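You operate a simulated robot arm through the tools that you are given. There is no shell and no other tool.

The job below is to be done with a simulated robot arm. You get a single attempt, and the scene is never put back.

JOB
Fit the black coil from the maroon trainer's rack back in, plug it in and start up.
Fine: it goes into the empty well; plug on before the ignition; leave the rest alone.

Only the result counts: the job must be done as asked and must still hold three seconds after the hand-in. Knocking over, shifting, dropping, spilling or breaking anything else fails it.

ROBOT AND FRAMES
A 7-joint arm with a fingered hand, fixed in place. Base frame: the origin is on the floor under the middle of its stand, x ahead of it, y to its left, z up. Readings come in mm, rad, newtons and seconds.
It reaches about 1023 mm from its shoulder. Its first joint turns from -2.897 to 2.897 rad. Payload 4 kg.
The TCP is the grasp point between the finger pads, 30 mm short of the fingertips. In the tool frame z runs along the fingers and y along their closing line. The gripper opens to 104 mm; its body begins 35 mm behind the TCP. The gripper is a hand of 4 fingers: y runs from the thumb to the fingers, the wrist lies at [-15, -113, -190] in the tool frame.
Orientation is that of the tool frame in the base frame, as a unit quaternion [w, x, y, z]. With the fingers straight down and the wrist toward the robot, the tool's x, y and z point along [0, 1, 0], [1, 0, 0] and [0, 0, -1] of the base frame.

CONTROLS
- The arm moves only by the tool drive_tool. Its argument "commands" is a list that holds one entry, the list of rows, each a list of 6 numbers: the shift along the tool's x, y, z in units of 25 mm (1.0 is 25 mm), then the turn, a rotation vector about the tool's x, y, z in units of 4 degrees (1.0 is 4 degrees). In form: [[[dx, dy, dz, wx, wy, wz], ...]]. A call has 1 to 20 rows; each row shifts and turns the commanded pose from where the row before left it, along the tool's axes as they then stand. A call with a number of a shift or a turn outside -1 to 1 is refused whole. Rows are played at 5 a second. More than 50 mm and 0.15 rad between two rows, and nothing of the call is played. A pose out of reach is approached as far as the arm can. The call stops where the force on the tool passes 40 N (or 10 N more than at its start, if that is more) or the arm is blocked; 0.2 s more then pass. In this call time passes only in rows, and 0.2 s behind the last. It gives the time, the measured TCP pose, the force on the tool (base axes), the opening and the grip force at its end, in the units of the frame above (readings bear some noise), with the torque about the TCP (base axes, N m) and any sound that the robot's microphone picked up, and new pictures: "pictures" is both (left out), scene, wrist or none.
- Cameras (640 x 400 px; columns grow to the right, rows downward): "scene" is fixed at [213.6, -642.9, 1522.7]; the picture's right is [0.66, -0.75, 0.00], its down [-0.71, -0.62, -0.32] and it looks along [0.24, 0.21, -0.95] (base axes); focal length 214 px, centre (320, 200). "wrist" rides on the gripper at [61, -92, -130] in the tool frame; the picture's right is [-0.81, 0.28, -0.52], its down [-0.53, -0.71, 0.46] and it looks along [-0.24, 0.64, 0.72] (tool axes); focal length 275 px, centre (320, 200). There is no depth. A picture from a camera that has moved, and an enlarged one, comes with that camera's place and axes in the base frame and with its lens. The place of the scene camera against the robot may be out by one fixed shift of up to 12 mm in any direction.
- move_fingers(index, middle, ring, thumb_bend, thumb_turn): sets how far each is bent, from 0 (flat) to 1 (curled in); at 0.3 the hand is open as for a grip, at 0.7 the pads meet at the TCP. One left out holds its place. A second passes; each finger stops where it meets its share of the squeeze, and holds until it gets a number again. It is the only way to open and close the hand. It gives what a move gives, with no picture; readings hold the bend of each and the force on the fingers (four entries, about 0 where the hand has none), thumb and palm. thumb_turn goes from beside the hand (0) to across from the fingers (1), as for a grip.
- zoom(camera, box): a new picture of the part [left, top, right, bottom] of that camera's present view, enlarged. It takes no simulated time.
- close_job(): hands the job in; it is judged then, once.

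Nothing tells you positions but the pictures and the camera data. Unless the task says otherwise, let go and move clear before handing in.

The tools are called after "Request:" as name(argument=value, ...) on one line, values as JSON. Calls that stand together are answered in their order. drive_tool: Moves the arm, as the interface text tells. Its arguments: {"type":"object","properties":{"commands":{"type":"array","items":{"type":"array","items":{"type":"array","items":{"type":"number"}}}},"pictures":{"type":"string","enum":["both","scene","wrist","none"]}},"required":["commands"]} The other tools are called the same way: move_fingers (index, middle, ring, thumb_bend, thumb_turn) moves the fingers one by one; zoom (camera, box) takes an enlarged picture of a part of a camera's view; close_job () hands the job in.

At the start:

```text
clock: 0.0
tool_pos: [385.3, -446.8, 1240.7]
ee_rot: [0.0, 0.707, 0.707, 0.0]
ft_force: [-0.7, 0.4, -0.3]
torque: [-0.02, -0.02, 0.0]
gripper_width: 103.5
grip_force: 0.0
shape: jaw
bend: [0.3, 0.3, 0.3, 0.3, 0.98]
finger forces: [0.0, 0.1, 0.0, 0.0, 0.0, 0.0]
```

scene: 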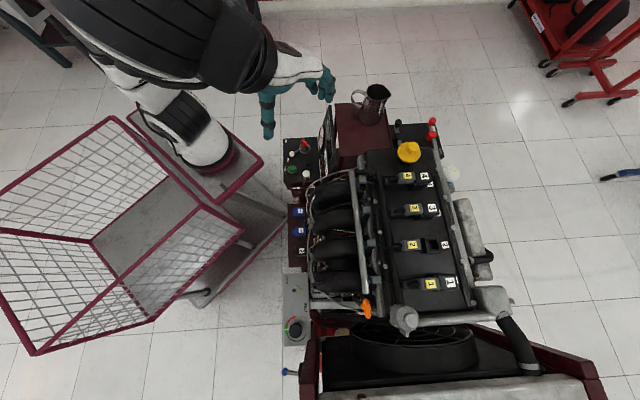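
wrist: 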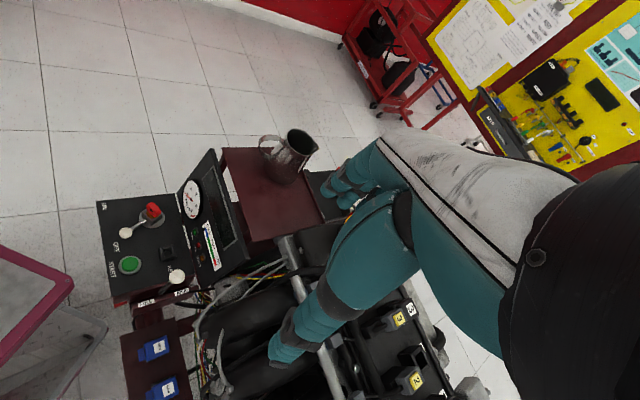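

I see an engine trainer with four coil positions, a control panel with key and buttons, a jug on a shelf, and an open basket/rack to the left. I'll look closer at the engine, the panel and the rack before moving anything.

Request:
zoom(camera="scene", box=[380, 120, 500, 320])

Request:
zoom(camera="scene", box=[270, 90, 400, 220])

Request:
zoom(camera="scene", box=[260, 200, 400, 390])

Request:
zoom(camera="wrist", box=[90, 120, 340, 400])

Request:
zoom(camera="scene", box=[0, 100, 320, 360])

Request:
zoom(camera="scene", box=[500, 0, 640, 200])

```text
2.00 times, centred on (440, 220) of scene
camera zoom: at [213.6, -642.9, 1522.7], right [0.66, -0.75, 0.0], down [-0.71, -0.62, -0.32], along [0.24, 0.21, -0.95], focal length 429 px, centre (80, 160)
```

zoom: 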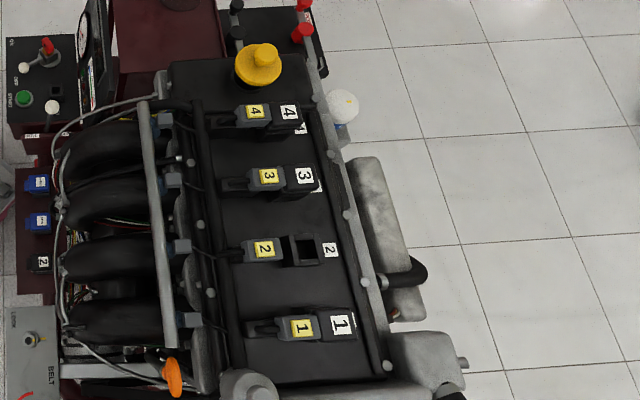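

```text
3.08 times, centred on (335, 155) of scene
camera zoom: at [213.6, -642.9, 1522.7], right [0.66, -0.75, 0.0], down [-0.71, -0.62, -0.32], along [0.24, 0.21, -0.95], focal length 660 px, centre (274, 338)
```

zoom: 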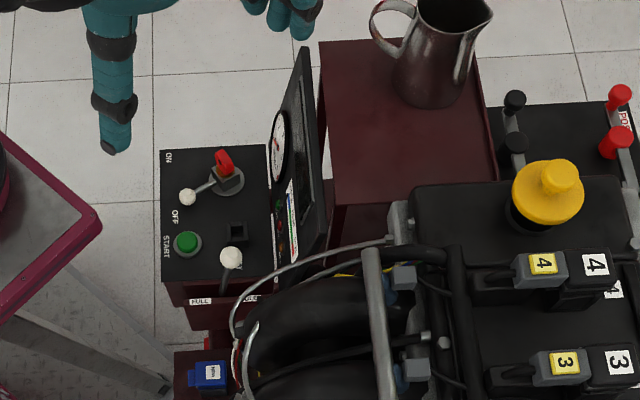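

```text
2.11 times, centred on (330, 295) of scene
camera zoom: at [213.6, -642.9, 1522.7], right [0.66, -0.75, 0.0], down [-0.71, -0.62, -0.32], along [0.24, 0.21, -0.95], focal length 452 px, centre (299, 0)
```

zoom: 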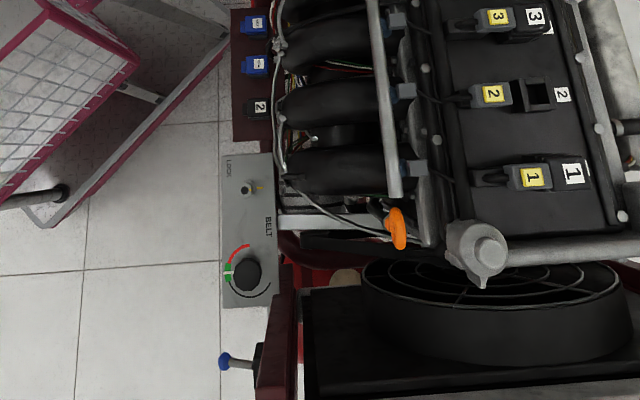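

```text
1.43 times, centred on (215, 260) of wrist
camera zoom: at [292.3, -386.4, 1372.0], right [0.28, -0.81, 0.52], down [-0.71, -0.53, -0.46], along [0.64, -0.24, -0.72], focal length 393 px, centre (470, 114)
```

zoom: 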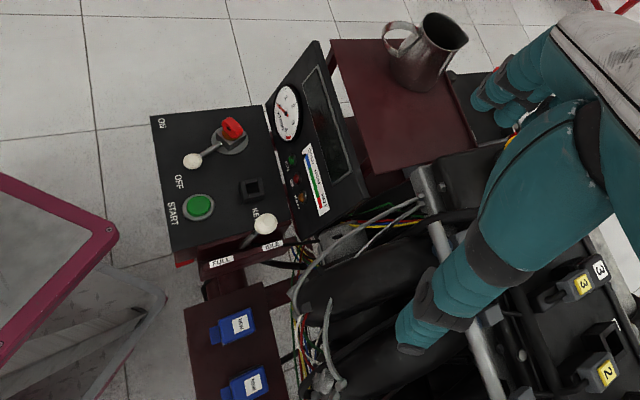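

```text
1.54 times, centred on (160, 230) of scene
camera zoom: at [213.6, -642.9, 1522.7], right [0.66, -0.75, 0.0], down [-0.71, -0.62, -0.32], along [0.24, 0.21, -0.95], focal length 330 px, centre (566, 154)
```

zoom: 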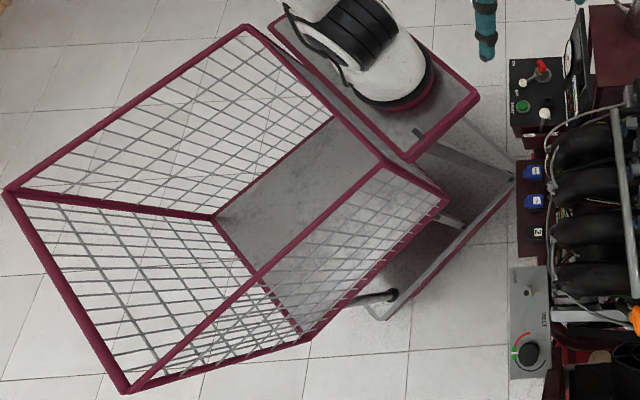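

```text
2.00 times, centred on (570, 100) of scene
camera zoom: at [213.6, -642.9, 1522.7], right [0.66, -0.75, 0.0], down [-0.71, -0.62, -0.32], along [0.24, 0.21, -0.95], focal length 429 px, centre (-180, 400)
```

zoom: 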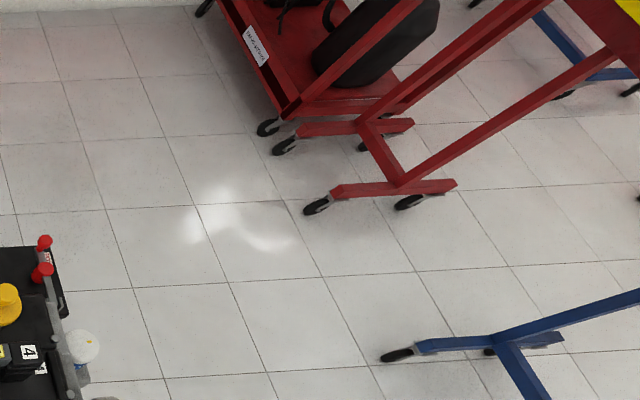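

The trainer's side rack holds two blue parts and one black coil tagged "2", and well 2 on the valve cover is empty with its plug slid back. I'll zoom tighter on each item to read labels and shapes.

Request:
zoom(camera="scene", box=[280, 195, 320, 265])

Request:
zoom(camera="scene", box=[390, 220, 470, 270])

Request:
zoom(camera="scene", box=[390, 190, 470, 240])

Request:
zoom(camera="scene", box=[390, 260, 470, 310])

Request:
zoom(camera="scene", box=[275, 130, 345, 200])

Request:
zoom(camera="wrist", box=[90, 190, 210, 310])

Request:
zoom(camera="wrist", box=[110, 280, 230, 400])

Request:
zoom(camera="wrist", box=[340, 280, 460, 400])

```text
5.71 times, centred on (300, 230) of scene
camera zoom: at [213.6, -642.9, 1522.7], right [0.66, -0.75, 0.0], down [-0.71, -0.62, -0.32], along [0.24, 0.21, -0.95], focal length 1226 px, centre (434, 29)
```

zoom: 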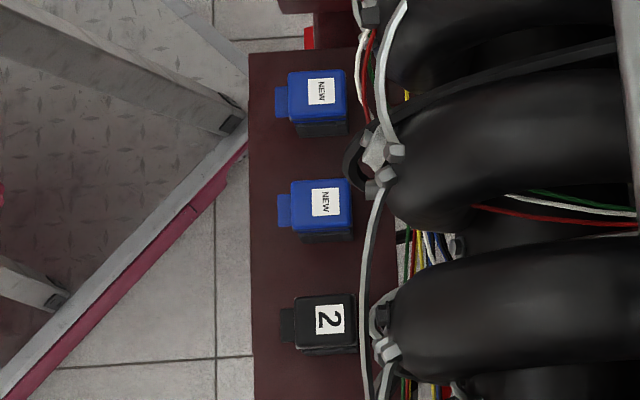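

```text
8.00 times, centred on (430, 245) of scene
camera zoom: at [213.6, -642.9, 1522.7], right [0.66, -0.75, 0.0], down [-0.71, -0.62, -0.32], along [0.24, 0.21, -0.95], focal length 1716 px, centre (-560, -160)
```

zoom: 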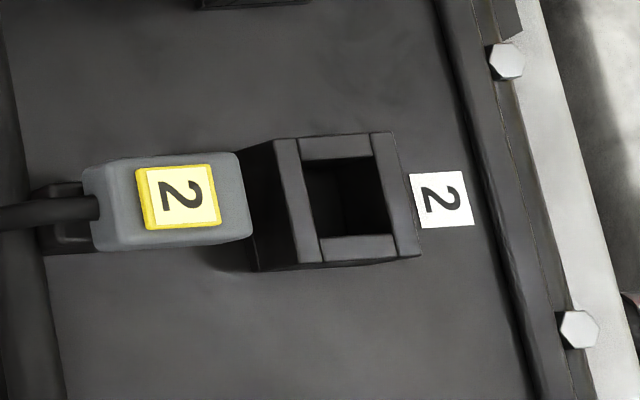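

```text
8.00 times, centred on (430, 215) of scene
camera zoom: at [213.6, -642.9, 1522.7], right [0.66, -0.75, 0.0], down [-0.71, -0.62, -0.32], along [0.24, 0.21, -0.95], focal length 1716 px, centre (-560, 80)
```

zoom: 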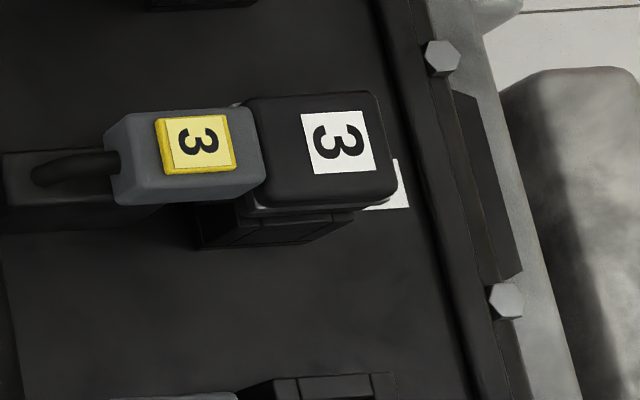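

```text
8.00 times, centred on (430, 285) of scene
camera zoom: at [213.6, -642.9, 1522.7], right [0.66, -0.75, 0.0], down [-0.71, -0.62, -0.32], along [0.24, 0.21, -0.95], focal length 1716 px, centre (-560, -480)
```

zoom: 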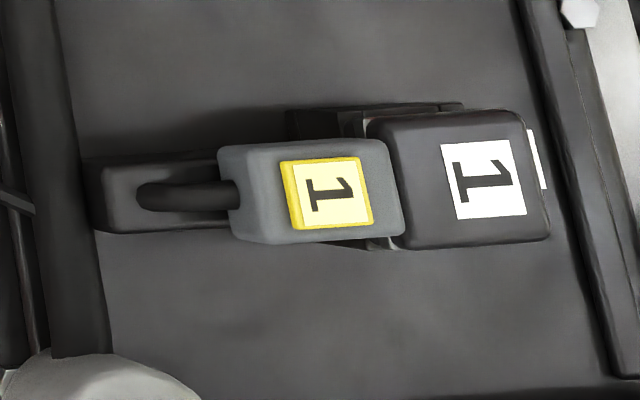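

```text
5.71 times, centred on (310, 165) of scene
camera zoom: at [213.6, -642.9, 1522.7], right [0.66, -0.75, 0.0], down [-0.71, -0.62, -0.32], along [0.24, 0.21, -0.95], focal length 1226 px, centre (377, 400)
```

zoom: 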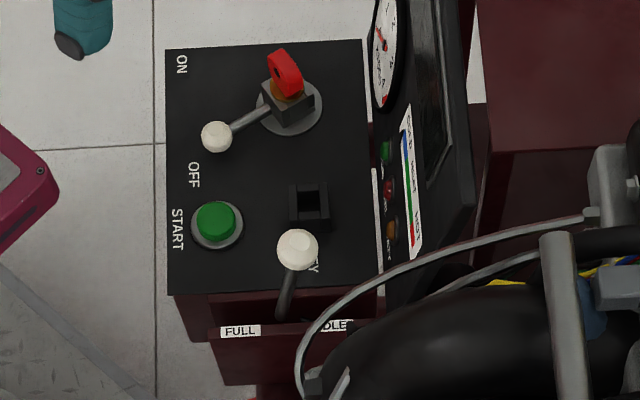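

```text
3.33 times, centred on (150, 250) of wrist
camera zoom: at [292.3, -386.4, 1372.0], right [0.28, -0.81, 0.52], down [-0.71, -0.53, -0.46], along [0.64, -0.24, -0.72], focal length 918 px, centre (887, 33)
```

zoom: 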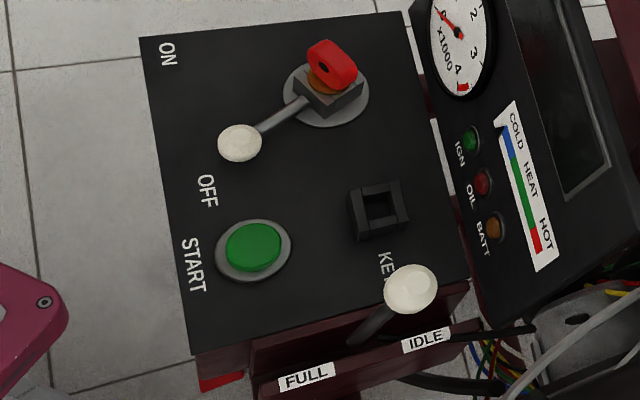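

```text
3.33 times, centred on (170, 340) of wrist
camera zoom: at [292.3, -386.4, 1372.0], right [0.28, -0.81, 0.52], down [-0.71, -0.53, -0.46], along [0.64, -0.24, -0.72], focal length 918 px, centre (820, -267)
```

zoom: 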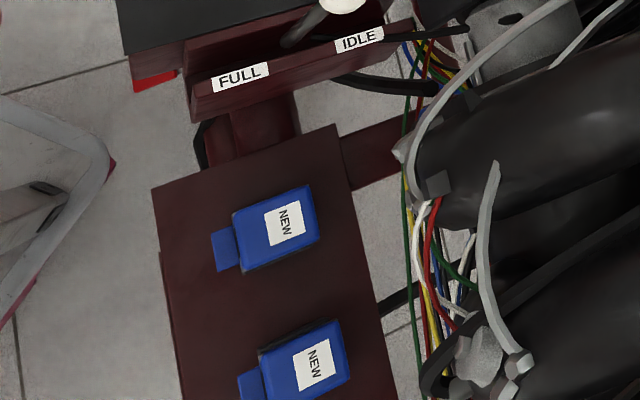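

```text
3.33 times, centred on (400, 340) of wrist
camera zoom: at [292.3, -386.4, 1372.0], right [0.28, -0.81, 0.52], down [-0.71, -0.53, -0.46], along [0.64, -0.24, -0.72], focal length 918 px, centre (53, -267)
```

zoom: 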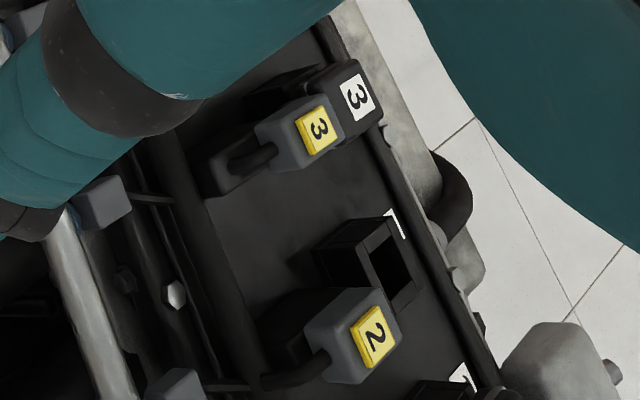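

The rack on the trainer's robot side (about z 640) holds the black "2" coil near (226, -534); well 2 is around (448, -811, 985), with its plug slid back about 23 mm. I'll first turn the hand high above everything so its closing line runs along the rack line, then look closer.

Request:
drive_tool(commands=[[[0, 0, 0, 0, 0, 1], [0, 0, 0, 0, 0, 1], [0, 0, 0, 0, 0, 1], [0, 0, 0, 0, 0, 1], [0, 0, 0, 0, 0, 1], [0, 0, 0, 0, 0, 1], [0, 0, 0, 0, 0, 1], [0, 0, 0, 0, 0, 1], [0, 0, 0, 0, 0, 1], [0, 0, 0, 0, 0, 1], [0, 0, 0, 0, 0, 1], [0, 0, 0, 0, 0, 1], [0, 0, 0, 0, 0, 1], [0, 0, 0, 0, 0, 1], [0, 0, 0, 0, 0, 1], [0, 0, 0, 0, 0, 1], [0, 0, 0, 0, 0, 1]]], pictures="both")

```text
clock: 3.6
tool_pos: [384.7, -445.5, 1241.4]
ee_rot: [0.0, 0.982, 0.191, 0.0]
ft_force: [0.0, 0.5, 0.0]
torque: [-0.05, -0.01, 0.01]
gripper_width: 103.6
grip_force: 0.0
shape: jaw
bend: [0.3, 0.3, 0.3, 0.3, 0.98]
finger forces: [0.0, 0.0, 0.1, 0.1, 0.1, 0.0]
camera wrist: at [406.2, -339.1, 1372.1], right [-0.65, -0.56, 0.52], down [-0.76, 0.46, -0.46], along [0.01, -0.69, -0.72], focal length 275 px, centre (320, 200)
```

scene: 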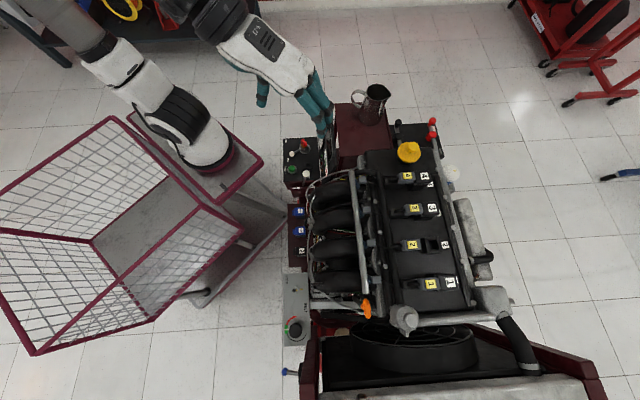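
wrist: 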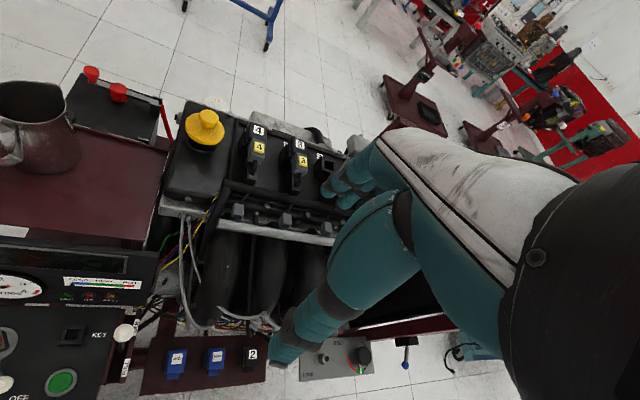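

The turn works and the arm's base stands on the maroon table left of the panel. I'll take close views from here for triangulation before continuing.

Request:
zoom(camera="wrist", box=[130, 320, 290, 400])

Request:
zoom(camera="wrist", box=[0, 300, 160, 400])

Request:
zoom(camera="wrist", box=[160, 90, 360, 240])

Request:
zoom(camera="scene", box=[200, 40, 360, 140])

```text
4.00 times, centred on (210, 360) of wrist
camera zoom: at [406.2, -339.1, 1372.1], right [-0.65, -0.56, 0.52], down [-0.76, 0.46, -0.46], along [0.01, -0.69, -0.72], focal length 1101 px, centre (760, -440)
```

zoom: 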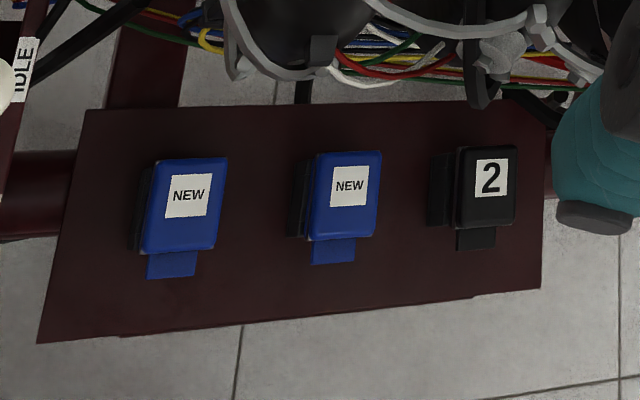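

```text
4.00 times, centred on (80, 350) of wrist
camera zoom: at [406.2, -339.1, 1372.1], right [-0.65, -0.56, 0.52], down [-0.76, 0.46, -0.46], along [0.01, -0.69, -0.72], focal length 1101 px, centre (1280, -400)
```

zoom: 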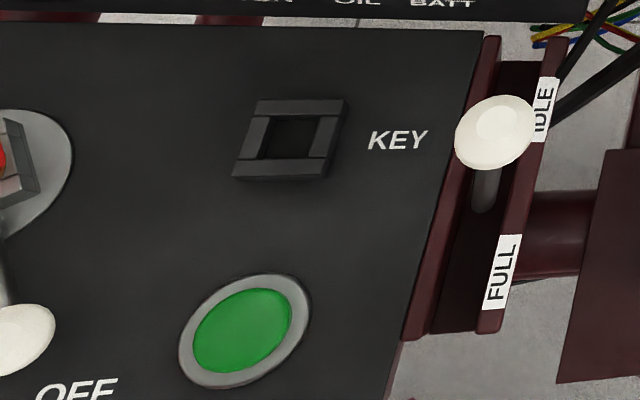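

```text
2.67 times, centred on (260, 165) of wrist
camera zoom: at [406.2, -339.1, 1372.1], right [-0.65, -0.56, 0.52], down [-0.76, 0.46, -0.46], along [0.01, -0.69, -0.72], focal length 734 px, centre (480, 293)
```

zoom: 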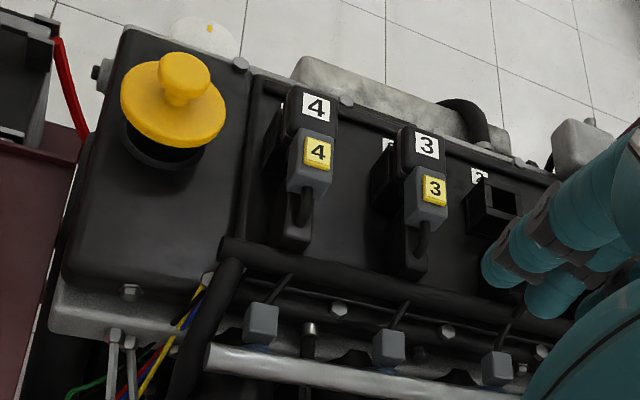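

```text
4.00 times, centred on (280, 90) of scene
camera zoom: at [213.6, -642.9, 1522.7], right [0.66, -0.75, 0.0], down [-0.71, -0.62, -0.32], along [0.24, 0.21, -0.95], focal length 858 px, centre (480, 640)
```

zoom: 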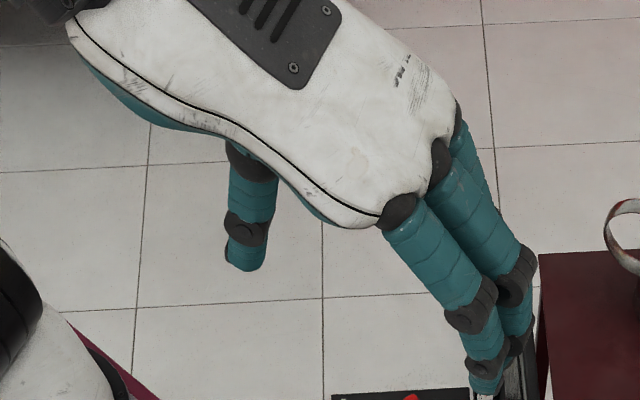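

The coils in the rack sit in raised sockets like the engine wells, with tab toward the robot, the same way as the fitted coils. I'll finish the turn so the closing line runs along the rack.

Request:
drive_tool(commands=[[[0, 0, 0, 0, 0, 1], [0, 0, 0, 0, 0, 1], [0, 0, 0, 0, 0, 1], [0, 0, 0, 0, 0, 1], [0, 0, 0, 0, 0, 1], [0, 0, 0, 0, 0, 1], [0, 0, 0, 0, 0, 1], [0, 0, 0, 0, 0, 1], [0, 0, 0, 0, 0, 1], [0, 0, 0, 0, 0, 1], [0, 0, 0, 0, 0, 1], [0, 0, 0, 0, 0, 1], [0, 0, 0, 0, 0, 1], [0, 0, 0, 0, 0, 1], [0, 0, 0, 0, 0, 1], [0, 0, 0, 0, 0, 1], [0, 0, 0, 0, 0, 0.75]]], pictures="both")

```text
clock: 7.2
tool_pos: [384.5, -446.1, 1241.2]
ee_rot: [-0.001, 0.924, -0.382, -0.001]
ft_force: [-0.3, 0.5, -1.6]
torque: [0.01, -0.02, 0.02]
gripper_width: 103.7
grip_force: 0.0
shape: jaw
bend: [0.3, 0.3, 0.3, 0.3, 0.98]
finger forces: [0.0, 0.0, 0.0, 0.1, 0.0, 0.0]
camera wrist: at [492.8, -425.6, 1372.0], right [-0.77, 0.38, 0.52], down [0.13, 0.88, -0.46], along [-0.63, -0.28, -0.72], focal length 275 px, centre (320, 200)
```

scene: 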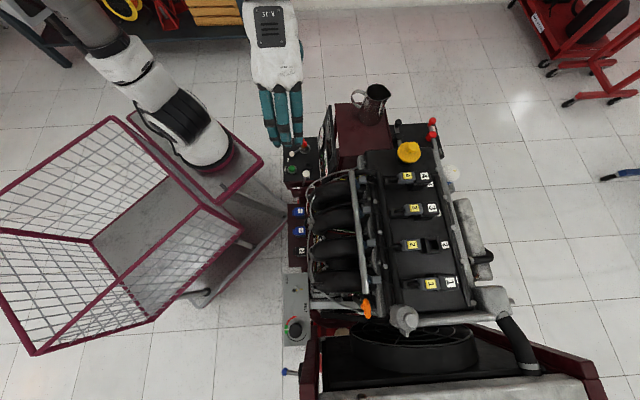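
wrist: 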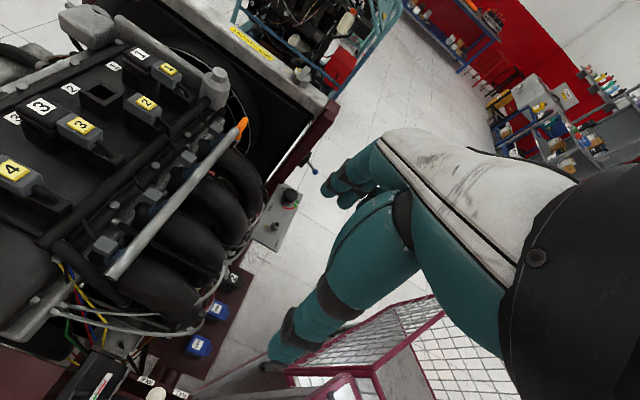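

The hand now closes along the rack line. I'll take close views of the well and rack from here for triangulation.

Request:
zoom(camera="wrist", box=[0, 30, 200, 190])

Request:
zoom(camera="wrist", box=[150, 240, 270, 380])

Request:
zoom(camera="wrist", box=[60, 70, 200, 150])

```text
2.50 times, centred on (100, 110) of wrist
camera zoom: at [492.8, -425.6, 1372.0], right [-0.77, 0.38, 0.52], down [0.13, 0.88, -0.46], along [-0.63, -0.28, -0.72], focal length 688 px, centre (870, 425)
```

zoom: 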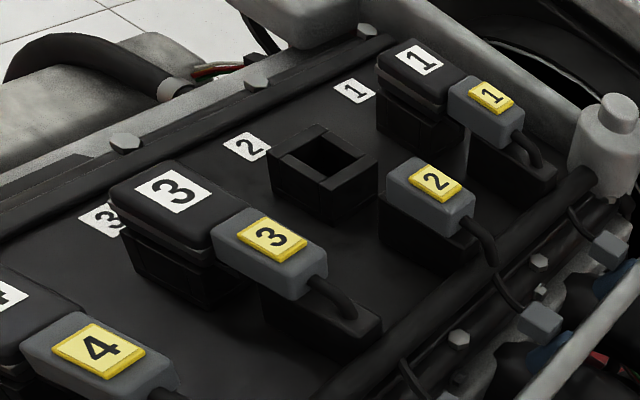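

```text
2.86 times, centred on (210, 310) of wrist
camera zoom: at [492.8, -425.6, 1372.0], right [-0.77, 0.38, 0.52], down [0.13, 0.88, -0.46], along [-0.63, -0.28, -0.72], focal length 786 px, centre (634, -114)
```

zoom: 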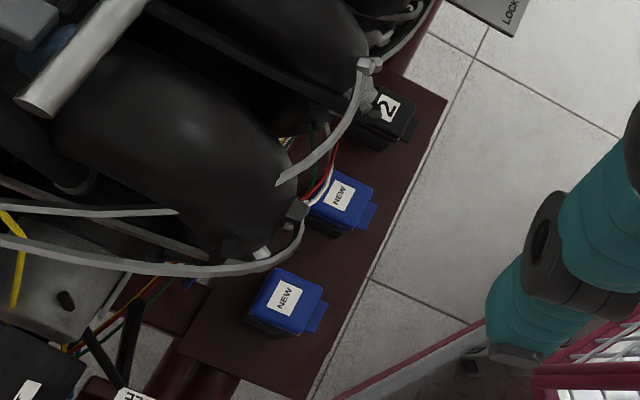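

```text
4.57 times, centred on (130, 110) of wrist
camera zoom: at [492.8, -425.6, 1372.0], right [-0.77, 0.38, 0.52], down [0.13, 0.88, -0.46], along [-0.63, -0.28, -0.72], focal length 1258 px, centre (1189, 611)
```

zoom: 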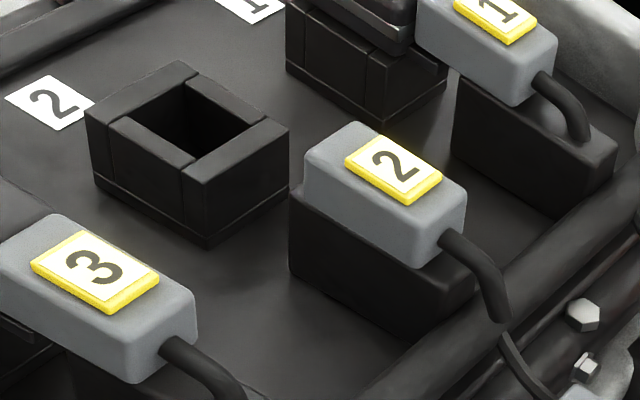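

The layout is now clear. The black coil's top is near (238, -536, 646), well 2's rim is near (463, -818, 965), and the plug slides on a rail toward the well. I'll move over the rack coil, tilt the wrist slightly away from the engine and look again.

Request:
drive_tool(commands=[[[-0.326, 0.951, 0, 0, 0, 0], [-0.326, 0.951, 0, 0, 0, 0], [-0.326, 0.951, 0, 0, 0, 0], [-0.326, 0.951, 0, 0, 0, 0], [-0.326, 0.951, 0, 0, 0, 0], [-0.326, 0.951, 0, 0, 0, 0], [-0.326, 0.951, 0, 0, 0, 0], [0, 0, 1, 0, 0, 0], [0, 0, 1, 0, 0, 0], [0, 0, 1, 0, 0, 0], [0, 0, 1, 0, 0, 0], [0, 0, 1, 0, 0, 0], [0, 0, 1, 0, 0, 0], [0, 0, 1, 0, 0, 0], [0, 0, 0, 0, 1, 0], [0, 0, 0, 0, 1, 0], [0, 0, 0, 0, 1, 0]]], pictures="both")

Request:
move_fingers(index=0.45, middle=0.45, ring=0.45, thumb_bend=0.48)

Request:
zoom(camera="wrist", box=[0, 0, 640, 400])

Request:
zoom(camera="scene", box=[200, 60, 400, 300])

```text
clock: 10.8
tool_pos: [225.4, -524.1, 1065.9]
ee_rot: [0.041, 0.919, -0.38, 0.096]
ft_force: [-0.4, 0.1, 0.3]
torque: [0.0, 0.0, 0.0]
gripper_width: 103.4
grip_force: 0.0
shape: jaw
bend: [0.3, 0.3, 0.3, 0.3, 0.98]
finger forces: [0.1, 0.0, 0.0, 0.1, 0.0, 0.1]
camera wrist: at [314.0, -483.1, 1206.8], right [-0.83, 0.44, 0.34], down [0.2, 0.81, -0.56], along [-0.52, -0.39, -0.76], focal length 275 px, centre (320, 200)
```

scene: 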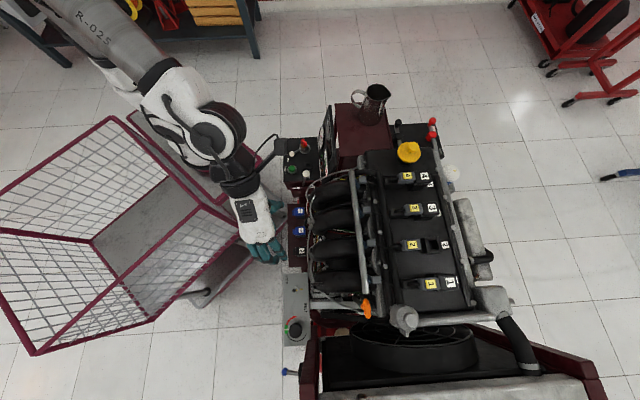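
wrist: 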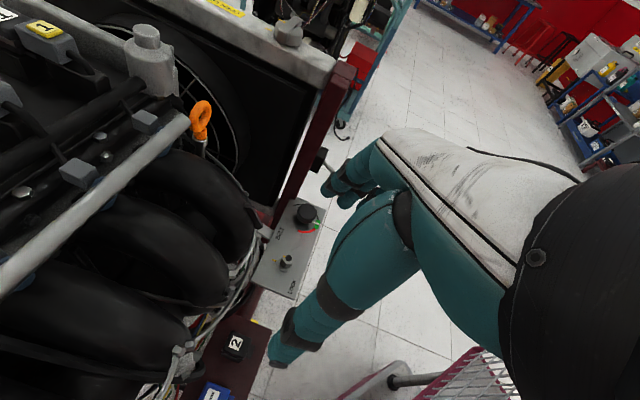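

```text
clock: 11.8
tool_pos: [226.6, -523.5, 1065.5]
ee_rot: [0.04, 0.919, -0.38, 0.096]
ft_force: [-1.4, -0.2, -0.2]
torque: [0.01, 0.02, 0.01]
gripper_width: 62.0
grip_force: 0.0
shape: fingers
bend: [0.45, 0.45, 0.45, 0.48, 0.98]
finger forces: [0.0, 0.1, 0.1, 0.0, 0.0, 0.1]
```

```text
1.00 times, centred on (320, 200) of wrist (not enlarged: the box is as wide or as high as the picture)
camera zoom: at [314.0, -483.1, 1206.8], right [-0.83, 0.44, 0.34], down [0.2, 0.81, -0.56], along [-0.52, -0.39, -0.76], focal length 275 px, centre (320, 200)
```

zoom: 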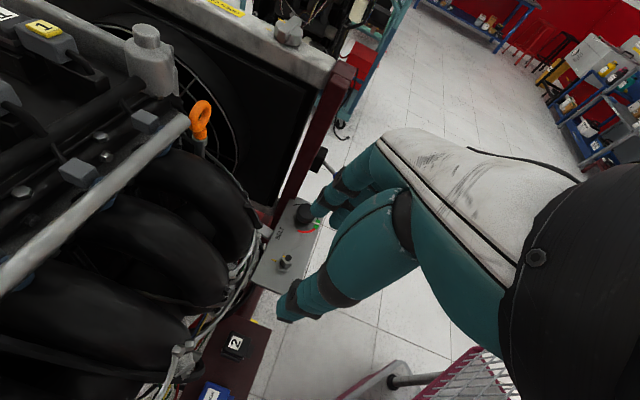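

```text
1.67 times, centred on (300, 180) of scene
camera zoom: at [213.6, -642.9, 1522.7], right [0.66, -0.75, 0.0], down [-0.71, -0.62, -0.32], along [0.24, 0.21, -0.95], focal length 358 px, centre (353, 233)
```

zoom: 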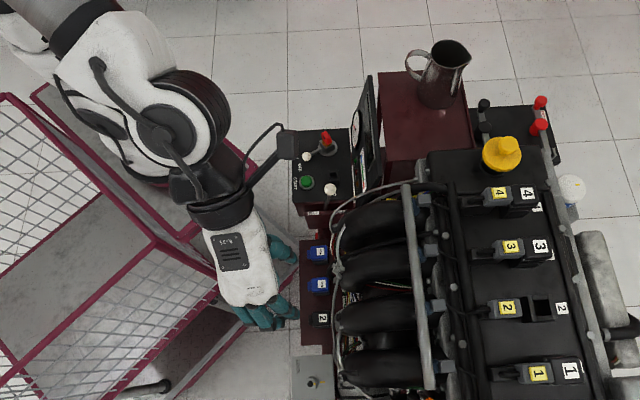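

The hand hangs over the rack, and the scene view shows a camera bracket sticking out toward the engine side, so I'll tilt a bit more (20° in total) for clearance. Then I'll lower to about z 825 and check alignment.

Request:
drive_tool(commands=[[[0, 0, 0, 0, 1, 0], [0, 0, 0, 0, 1, 0], [-0.31, 0, 0.909, 0, 0, 0], [-0.31, 0, 0.909, 0, 0, 0], [-0.31, 0, 0.909, 0, 0, 0], [-0.31, 0, 0.909, 0, 0, 0], [-0.31, 0, 0.909, 0, 0, 0], [-0.31, 0, 0.909, 0, 0, 0], [-0.31, 0, 0.909, 0, 0, 0], [-0.31, 0, 0.909, 0, 0, 0], [-0.31, 0, 0.909, 0, 0, 0], [-0.31, 0, 0.909, 0, 0, 0]]], pictures="both")

Request:
zoom(camera="scene", box=[240, 150, 360, 290])

Request:
zoom(camera="wrist", box=[160, 150, 400, 400])

```text
clock: 14.4
tool_pos: [224.3, -545.4, 839.7]
ee_rot: [0.066, 0.91, -0.377, 0.161]
ft_force: [0.2, 0.3, 0.4]
torque: [0.0, 0.0, -0.02]
gripper_width: 61.2
grip_force: 0.0
shape: fingers
bend: [0.45, 0.45, 0.45, 0.48, 0.98]
finger forces: [0.0, 0.0, 0.1, 0.0, 0.0, 0.1]
out of reach, approached as far as the arm can: row 6, 8, 9
camera wrist: at [298.8, -489.8, 982.8], right [-0.86, 0.47, 0.21], down [0.26, 0.75, -0.61], along [-0.44, -0.47, -0.76], focal length 275 px, centre (320, 200)
```

scene: 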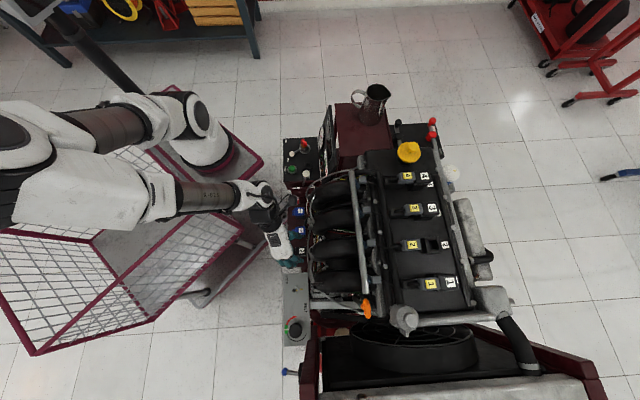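
wrist: 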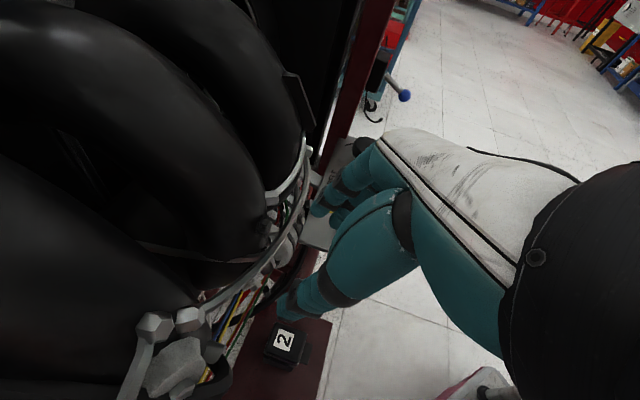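

```text
2.86 times, centred on (300, 220) of scene
camera zoom: at [213.6, -642.9, 1522.7], right [0.66, -0.75, 0.0], down [-0.71, -0.62, -0.32], along [0.24, 0.21, -0.95], focal length 613 px, centre (377, 143)
```

zoom: 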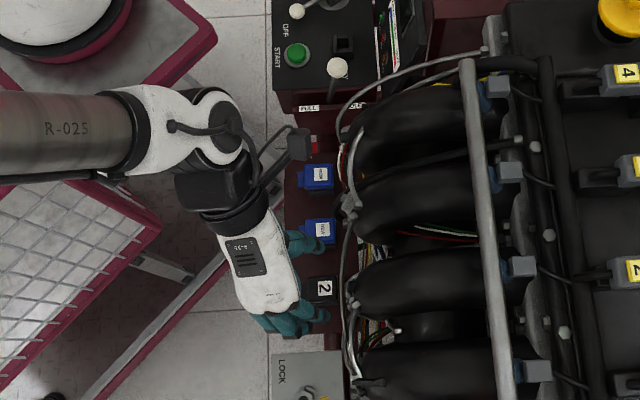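

```text
1.60 times, centred on (280, 275) of wrist
camera zoom: at [298.8, -489.8, 982.8], right [-0.86, 0.47, 0.21], down [0.26, 0.75, -0.61], along [-0.44, -0.47, -0.76], focal length 440 px, centre (384, 80)
```

zoom: 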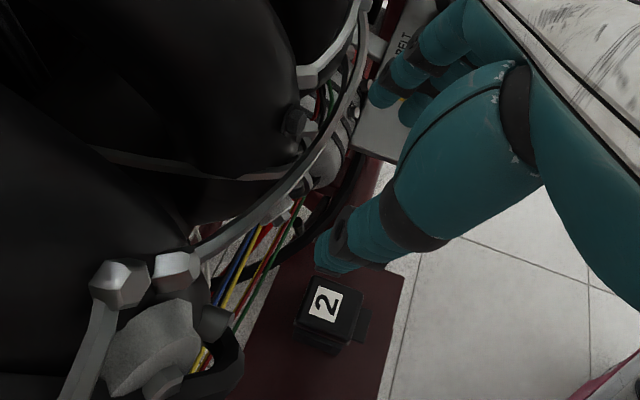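

The coil sits just ahead of and below the thumb, and the arm re-folded on the way down with some rows reported out of reach. I'll send a still row to see where the pose settles.

Request:
drive_tool(commands=[[[0, 0, 0, 0, 0, 0], [0, 0, 0, 0, 0, 0], [0, 0, 0, 0, 0, 0]]], pictures="scene")

```text
clock: 15.2
tool_pos: [226.3, -544.0, 837.6]
ee_rot: [0.066, 0.91, -0.376, 0.161]
ft_force: [0.0, 0.2, 0.1]
torque: [0.02, -0.02, 0.01]
gripper_width: 61.4
grip_force: 0.1
shape: fingers
bend: [0.45, 0.45, 0.45, 0.48, 0.98]
finger forces: [0.1, 0.0, 0.0, 0.1, 0.0, 0.1]
```

scene: 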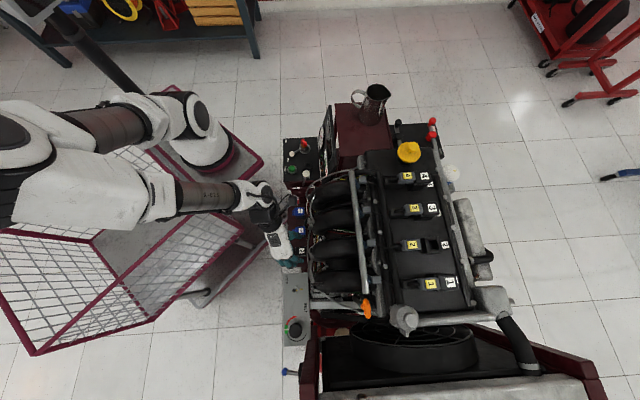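

The pose is stable, and this closer view puts the coil head centre at about (236, -534) with its top at z 646. I'll centre over it and lower to about z 700.

Request:
drive_tool(commands=[[[-0.315, -0.0973, 0.865, 0, 0, 0], [-0.315, -0.0973, 0.865, 0, 0, 0], [-0.315, -0.0973, 0.865, 0, 0, 0], [-0.315, -0.0973, 0.865, 0, 0, 0], [-0.315, -0.0973, 0.865, 0, 0, 0], [-0.315, -0.0973, 0.865, 0, 0, 0]]], pictures="both")

Request:
zoom(camera="scene", box=[270, 190, 330, 280])

Request:
zoom(camera="wrist", box=[200, 220, 360, 400])

```text
clock: 16.6
tool_pos: [234.8, -532.3, 697.9]
ee_rot: [0.067, 0.91, -0.377, 0.16]
ft_force: [-0.8, 0.2, 0.5]
torque: [0.03, -0.02, -0.01]
gripper_width: 61.3
grip_force: 0.1
shape: fingers
bend: [0.45, 0.45, 0.45, 0.48, 0.98]
finger forces: [0.0, 0.1, 0.0, 0.0, 0.0, 0.0]
camera wrist: at [308.2, -477.0, 843.1], right [-0.86, 0.47, 0.21], down [0.26, 0.75, -0.61], along [-0.44, -0.47, -0.76], focal length 275 px, centre (320, 200)
```

scene: 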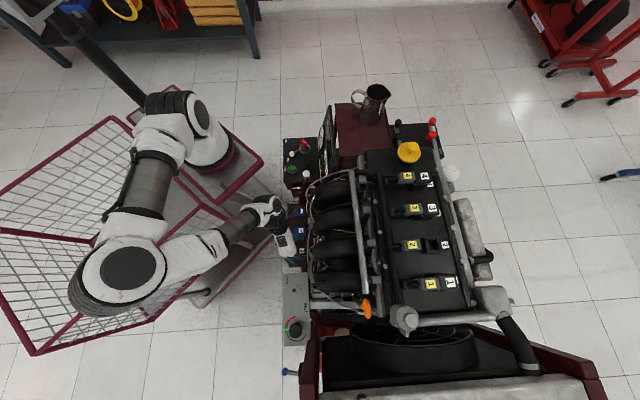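
wrist: 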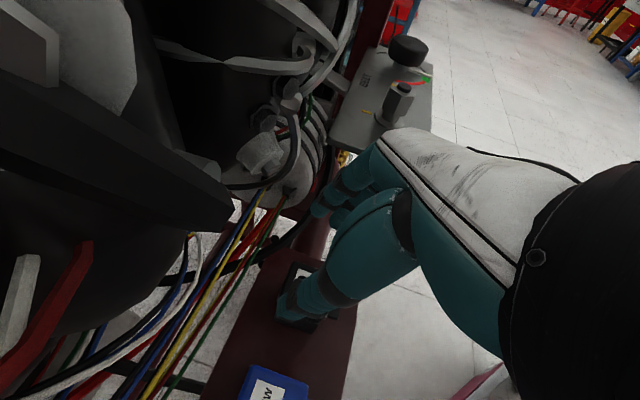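

```text
4.44 times, centred on (300, 235) of scene
camera zoom: at [213.6, -642.9, 1522.7], right [0.66, -0.75, 0.0], down [-0.71, -0.62, -0.32], along [0.24, 0.21, -0.95], focal length 953 px, centre (409, 44)
```

zoom: 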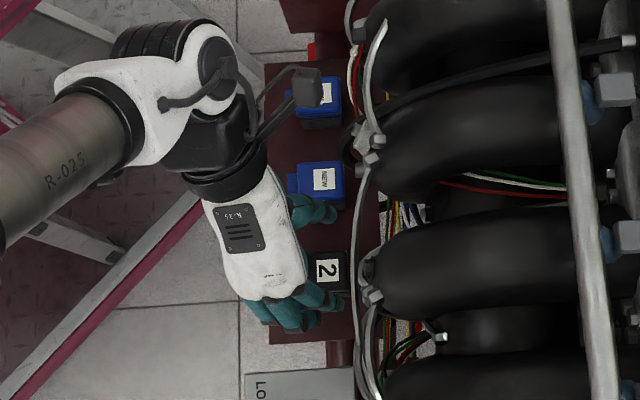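

```text
2.22 times, centred on (280, 310) of wrist
camera zoom: at [308.2, -477.0, 843.1], right [-0.86, 0.47, 0.21], down [0.26, 0.75, -0.61], along [-0.44, -0.47, -0.76], focal length 612 px, centre (409, -44)
```

zoom: 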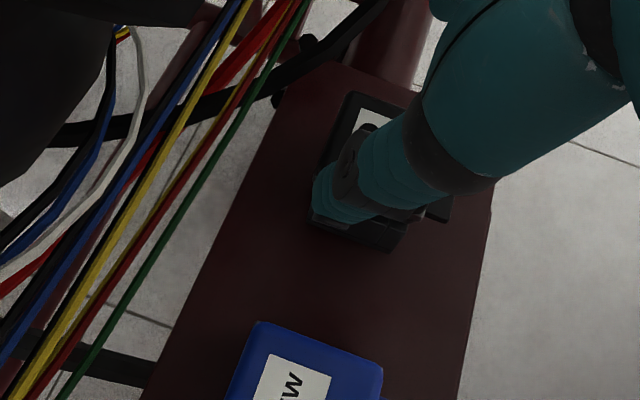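

The thumb tip is in the gap between the black and blue coils with about 19 mm spare to the blue one. I'll check the fingertip positions from the scene camera more closely before the final descent.

Request:
zoom(camera="scene", box=[285, 225, 317, 270])

```text
8.89 times, centred on (301, 248) of scene
camera zoom: at [213.6, -642.9, 1522.7], right [0.66, -0.75, 0.0], down [-0.71, -0.62, -0.32], along [0.24, 0.21, -0.95], focal length 1906 px, centre (489, -222)
```

zoom: 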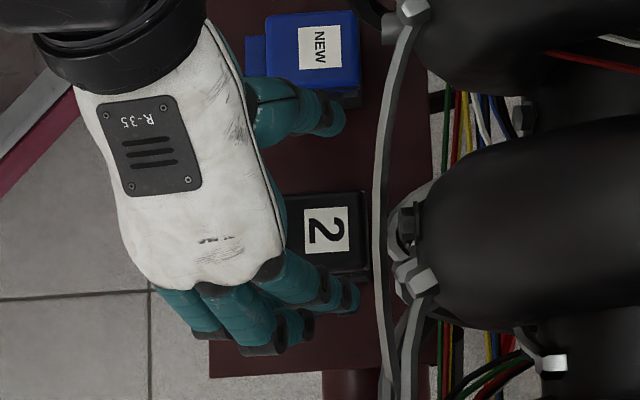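

Index and middle face the coil head's far side with the thumb opposite, and the ring finger is off to the tab side so I'll keep it open. I'll descend to about z 638, around the head.

Request:
drive_tool(commands=[[[-0.191, 0.006, 0.569, 0, 0, 0], [-0.191, 0.006, 0.569, 0, 0, 0], [-0.191, 0.006, 0.569, 0, 0, 0], [-0.191, 0.006, 0.569, 0, 0, 0], [0, 0, 0, 0, 0, 0]]], pictures="both")

Request:
zoom(camera="scene", box=[285, 225, 317, 270])

Request:
zoom(camera="wrist", box=[220, 200, 380, 350])

```text
clock: 17.8
tool_pos: [235.9, -530.1, 641.8]
ee_rot: [0.066, 0.91, -0.377, 0.159]
ft_force: [0.2, 0.0, 0.0]
torque: [0.01, 0.04, 0.02]
gripper_width: 61.3
grip_force: 0.0
shape: fingers
bend: [0.45, 0.45, 0.45, 0.48, 0.98]
finger forces: [0.0, 0.1, 0.0, 0.0, 0.1, 0.0]
camera wrist: at [310.2, -476.3, 784.9], right [-0.86, 0.47, 0.21], down [0.26, 0.75, -0.61], along [-0.44, -0.47, -0.76], focal length 275 px, centre (320, 200)
```

scene: 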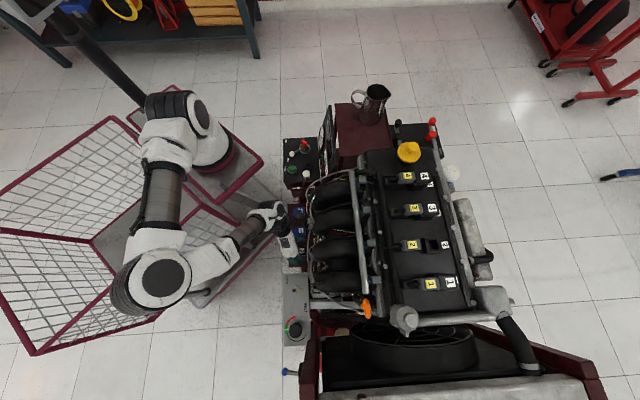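
wrist: 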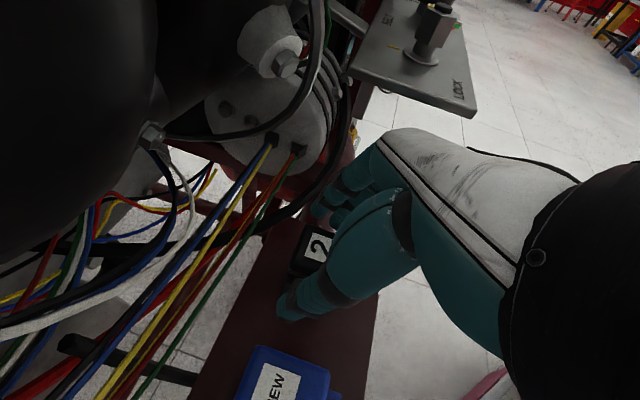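

```text
8.89 times, centred on (301, 248) of scene
camera zoom: at [213.6, -642.9, 1522.7], right [0.66, -0.75, 0.0], down [-0.71, -0.62, -0.32], along [0.24, 0.21, -0.95], focal length 1906 px, centre (489, -222)
```

zoom: 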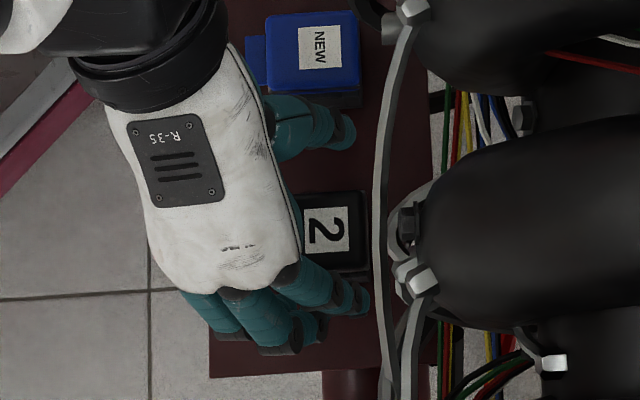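

```text
2.67 times, centred on (300, 275) of wrist
camera zoom: at [310.2, -476.3, 784.9], right [-0.86, 0.47, 0.21], down [0.26, 0.75, -0.61], along [-0.44, -0.47, -0.76], focal length 734 px, centre (373, 0)
```

zoom: 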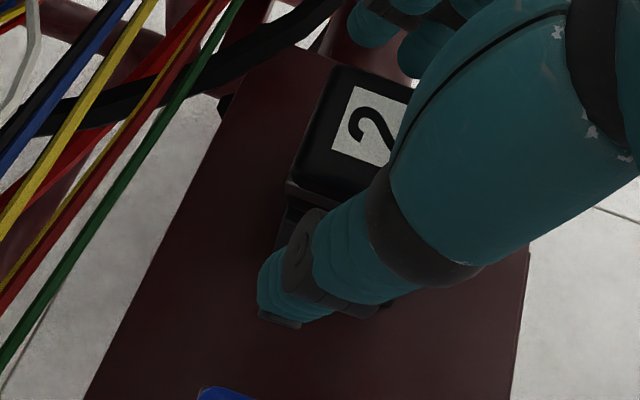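

The thumb and two fingers straddle the coil head with clearance on both sides. I'll drop 4 mm more and close index, middle and thumb on it.

Request:
drive_tool(commands=[[[-0.055, 0.04, 0.15, 0, 0, 0], [0, 0, 0, 0, 0, 0]]], pictures="none")

Request:
move_fingers(index=0.7, middle=0.7, thumb_bend=0.7)

Request:
zoom(camera="wrist", box=[220, 200, 380, 350])

Request:
zoom(camera="scene", box=[285, 225, 317, 270])

```text
clock: 18.4
tool_pos: [237.1, -532.5, 636.3]
ee_rot: [0.066, 0.91, -0.377, 0.161]
ft_force: [1.3, 0.3, -0.1]
torque: [-0.02, 0.02, 0.01]
gripper_width: 61.5
grip_force: 0.0
shape: fingers
bend: [0.45, 0.45, 0.45, 0.48, 0.98]
finger forces: [0.1, 0.0, 0.0, 0.0, 0.0, 0.0]
```

```text
clock: 19.4
tool_pos: [236.8, -531.9, 637.0]
ee_rot: [0.067, 0.91, -0.377, 0.16]
ft_force: [-9.6, -9.2, 3.9]
torque: [-0.38, 0.46, -0.03]
gripper_width: 31.0
grip_force: 15.3
shape: fingers
bend: [0.58, 0.6, 0.45, 0.61, 0.97]
finger forces: [10.2, 12.5, 0.0, 0.0, 8.5, 0.0]
```

```text
2.67 times, centred on (300, 275) of wrist
camera zoom: at [309.2, -478.1, 780.4], right [-0.86, 0.47, 0.21], down [0.26, 0.75, -0.61], along [-0.44, -0.47, -0.76], focal length 734 px, centre (373, 0)
```

zoom: 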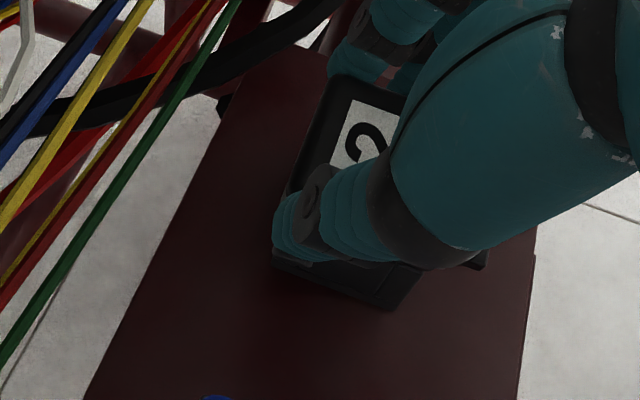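

```text
8.89 times, centred on (301, 248) of scene
camera zoom: at [213.6, -642.9, 1522.7], right [0.66, -0.75, 0.0], down [-0.71, -0.62, -0.32], along [0.24, 0.21, -0.95], focal length 1906 px, centre (489, -222)
```

zoom: 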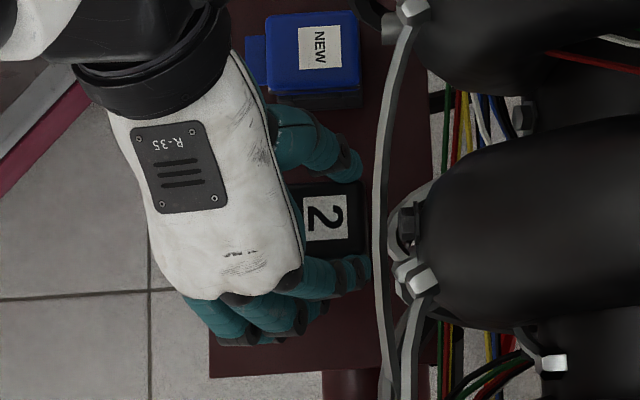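

I have the head: width 31 mm, with fingers at 10 to 12 N and thumb at 8.5 N, and a small side force showing the grip is slightly off-balance. I'll nudge the hand 1 mm toward the finger side to even it out before lifting.

Request:
drive_tool(commands=[[[0, 0.04, 0, 0, 0, 0], [0, 0, 0, 0, 0, 0]]], pictures="none")

Request:
move_fingers(thumb_bend=0.72)

```text
clock: 20.0
tool_pos: [236.7, -532.0, 636.8]
ee_rot: [0.066, 0.91, -0.377, 0.161]
ft_force: [-11.7, -9.5, 3.6]
torque: [-0.39, 0.47, -0.05]
gripper_width: 31.2
grip_force: 16.1
shape: fingers
bend: [0.58, 0.6, 0.45, 0.61, 0.98]
finger forces: [10.3, 12.9, 0.1, 0.0, 8.2, 0.0]
```

```text
clock: 21.0
tool_pos: [237.1, -531.9, 637.2]
ee_rot: [0.067, 0.91, -0.377, 0.161]
ft_force: [-10.3, -8.5, 4.6]
torque: [-0.4, 0.49, -0.02]
gripper_width: 30.7
grip_force: 16.8
shape: fingers
bend: [0.58, 0.59, 0.45, 0.61, 0.98]
finger forces: [10.6, 13.2, 0.0, 0.0, 10.2, 0.0]
```

The side force hardly changed, so I'll shift 2 mm more the same way and see which way it goes.

Request:
drive_tool(commands=[[[0, 0.08, 0, 0, 0, 0], [0, 0, 0, 0, 0, 0]]], pictures="none")

```text
clock: 21.6
tool_pos: [235.1, -533.2, 637.3]
ee_rot: [0.066, 0.91, -0.376, 0.161]
ft_force: [-4.9, -3.2, -0.3]
torque: [-0.12, 0.25, 0.01]
gripper_width: 30.8
grip_force: 15.3
shape: fingers
bend: [0.58, 0.6, 0.45, 0.61, 0.97]
finger forces: [8.1, 10.0, 0.0, 0.0, 12.3, 0.0]
```

That helped, so I'll go one more millimetre, then retighten evenly.

Request:
drive_tool(commands=[[[0, 0.04, 0, 0, 0, 0], [0, 0, 0, 0, 0, 0]]], pictures="none")

Request:
move_fingers(index=0.75, middle=0.75, thumb_bend=0.75)

```text
clock: 22.2
tool_pos: [234.4, -536.0, 636.9]
ee_rot: [0.066, 0.91, -0.377, 0.161]
ft_force: [-2.7, -0.3, -1.1]
torque: [-0.04, 0.11, 0.01]
gripper_width: 30.7
grip_force: 14.2
shape: fingers
bend: [0.59, 0.61, 0.45, 0.61, 0.97]
finger forces: [7.4, 8.2, 0.1, 0.1, 13.4, 0.0]
```

```text
clock: 23.2
tool_pos: [233.2, -536.7, 638.1]
ee_rot: [0.066, 0.91, -0.376, 0.161]
ft_force: [-6.0, -5.5, -0.4]
torque: [-0.21, 0.26, 0.0]
gripper_width: 30.5
grip_force: 18.5
shape: fingers
bend: [0.59, 0.61, 0.45, 0.59, 0.97]
finger forces: [11.0, 11.3, 0.0, 0.0, 15.5, 0.0]
```

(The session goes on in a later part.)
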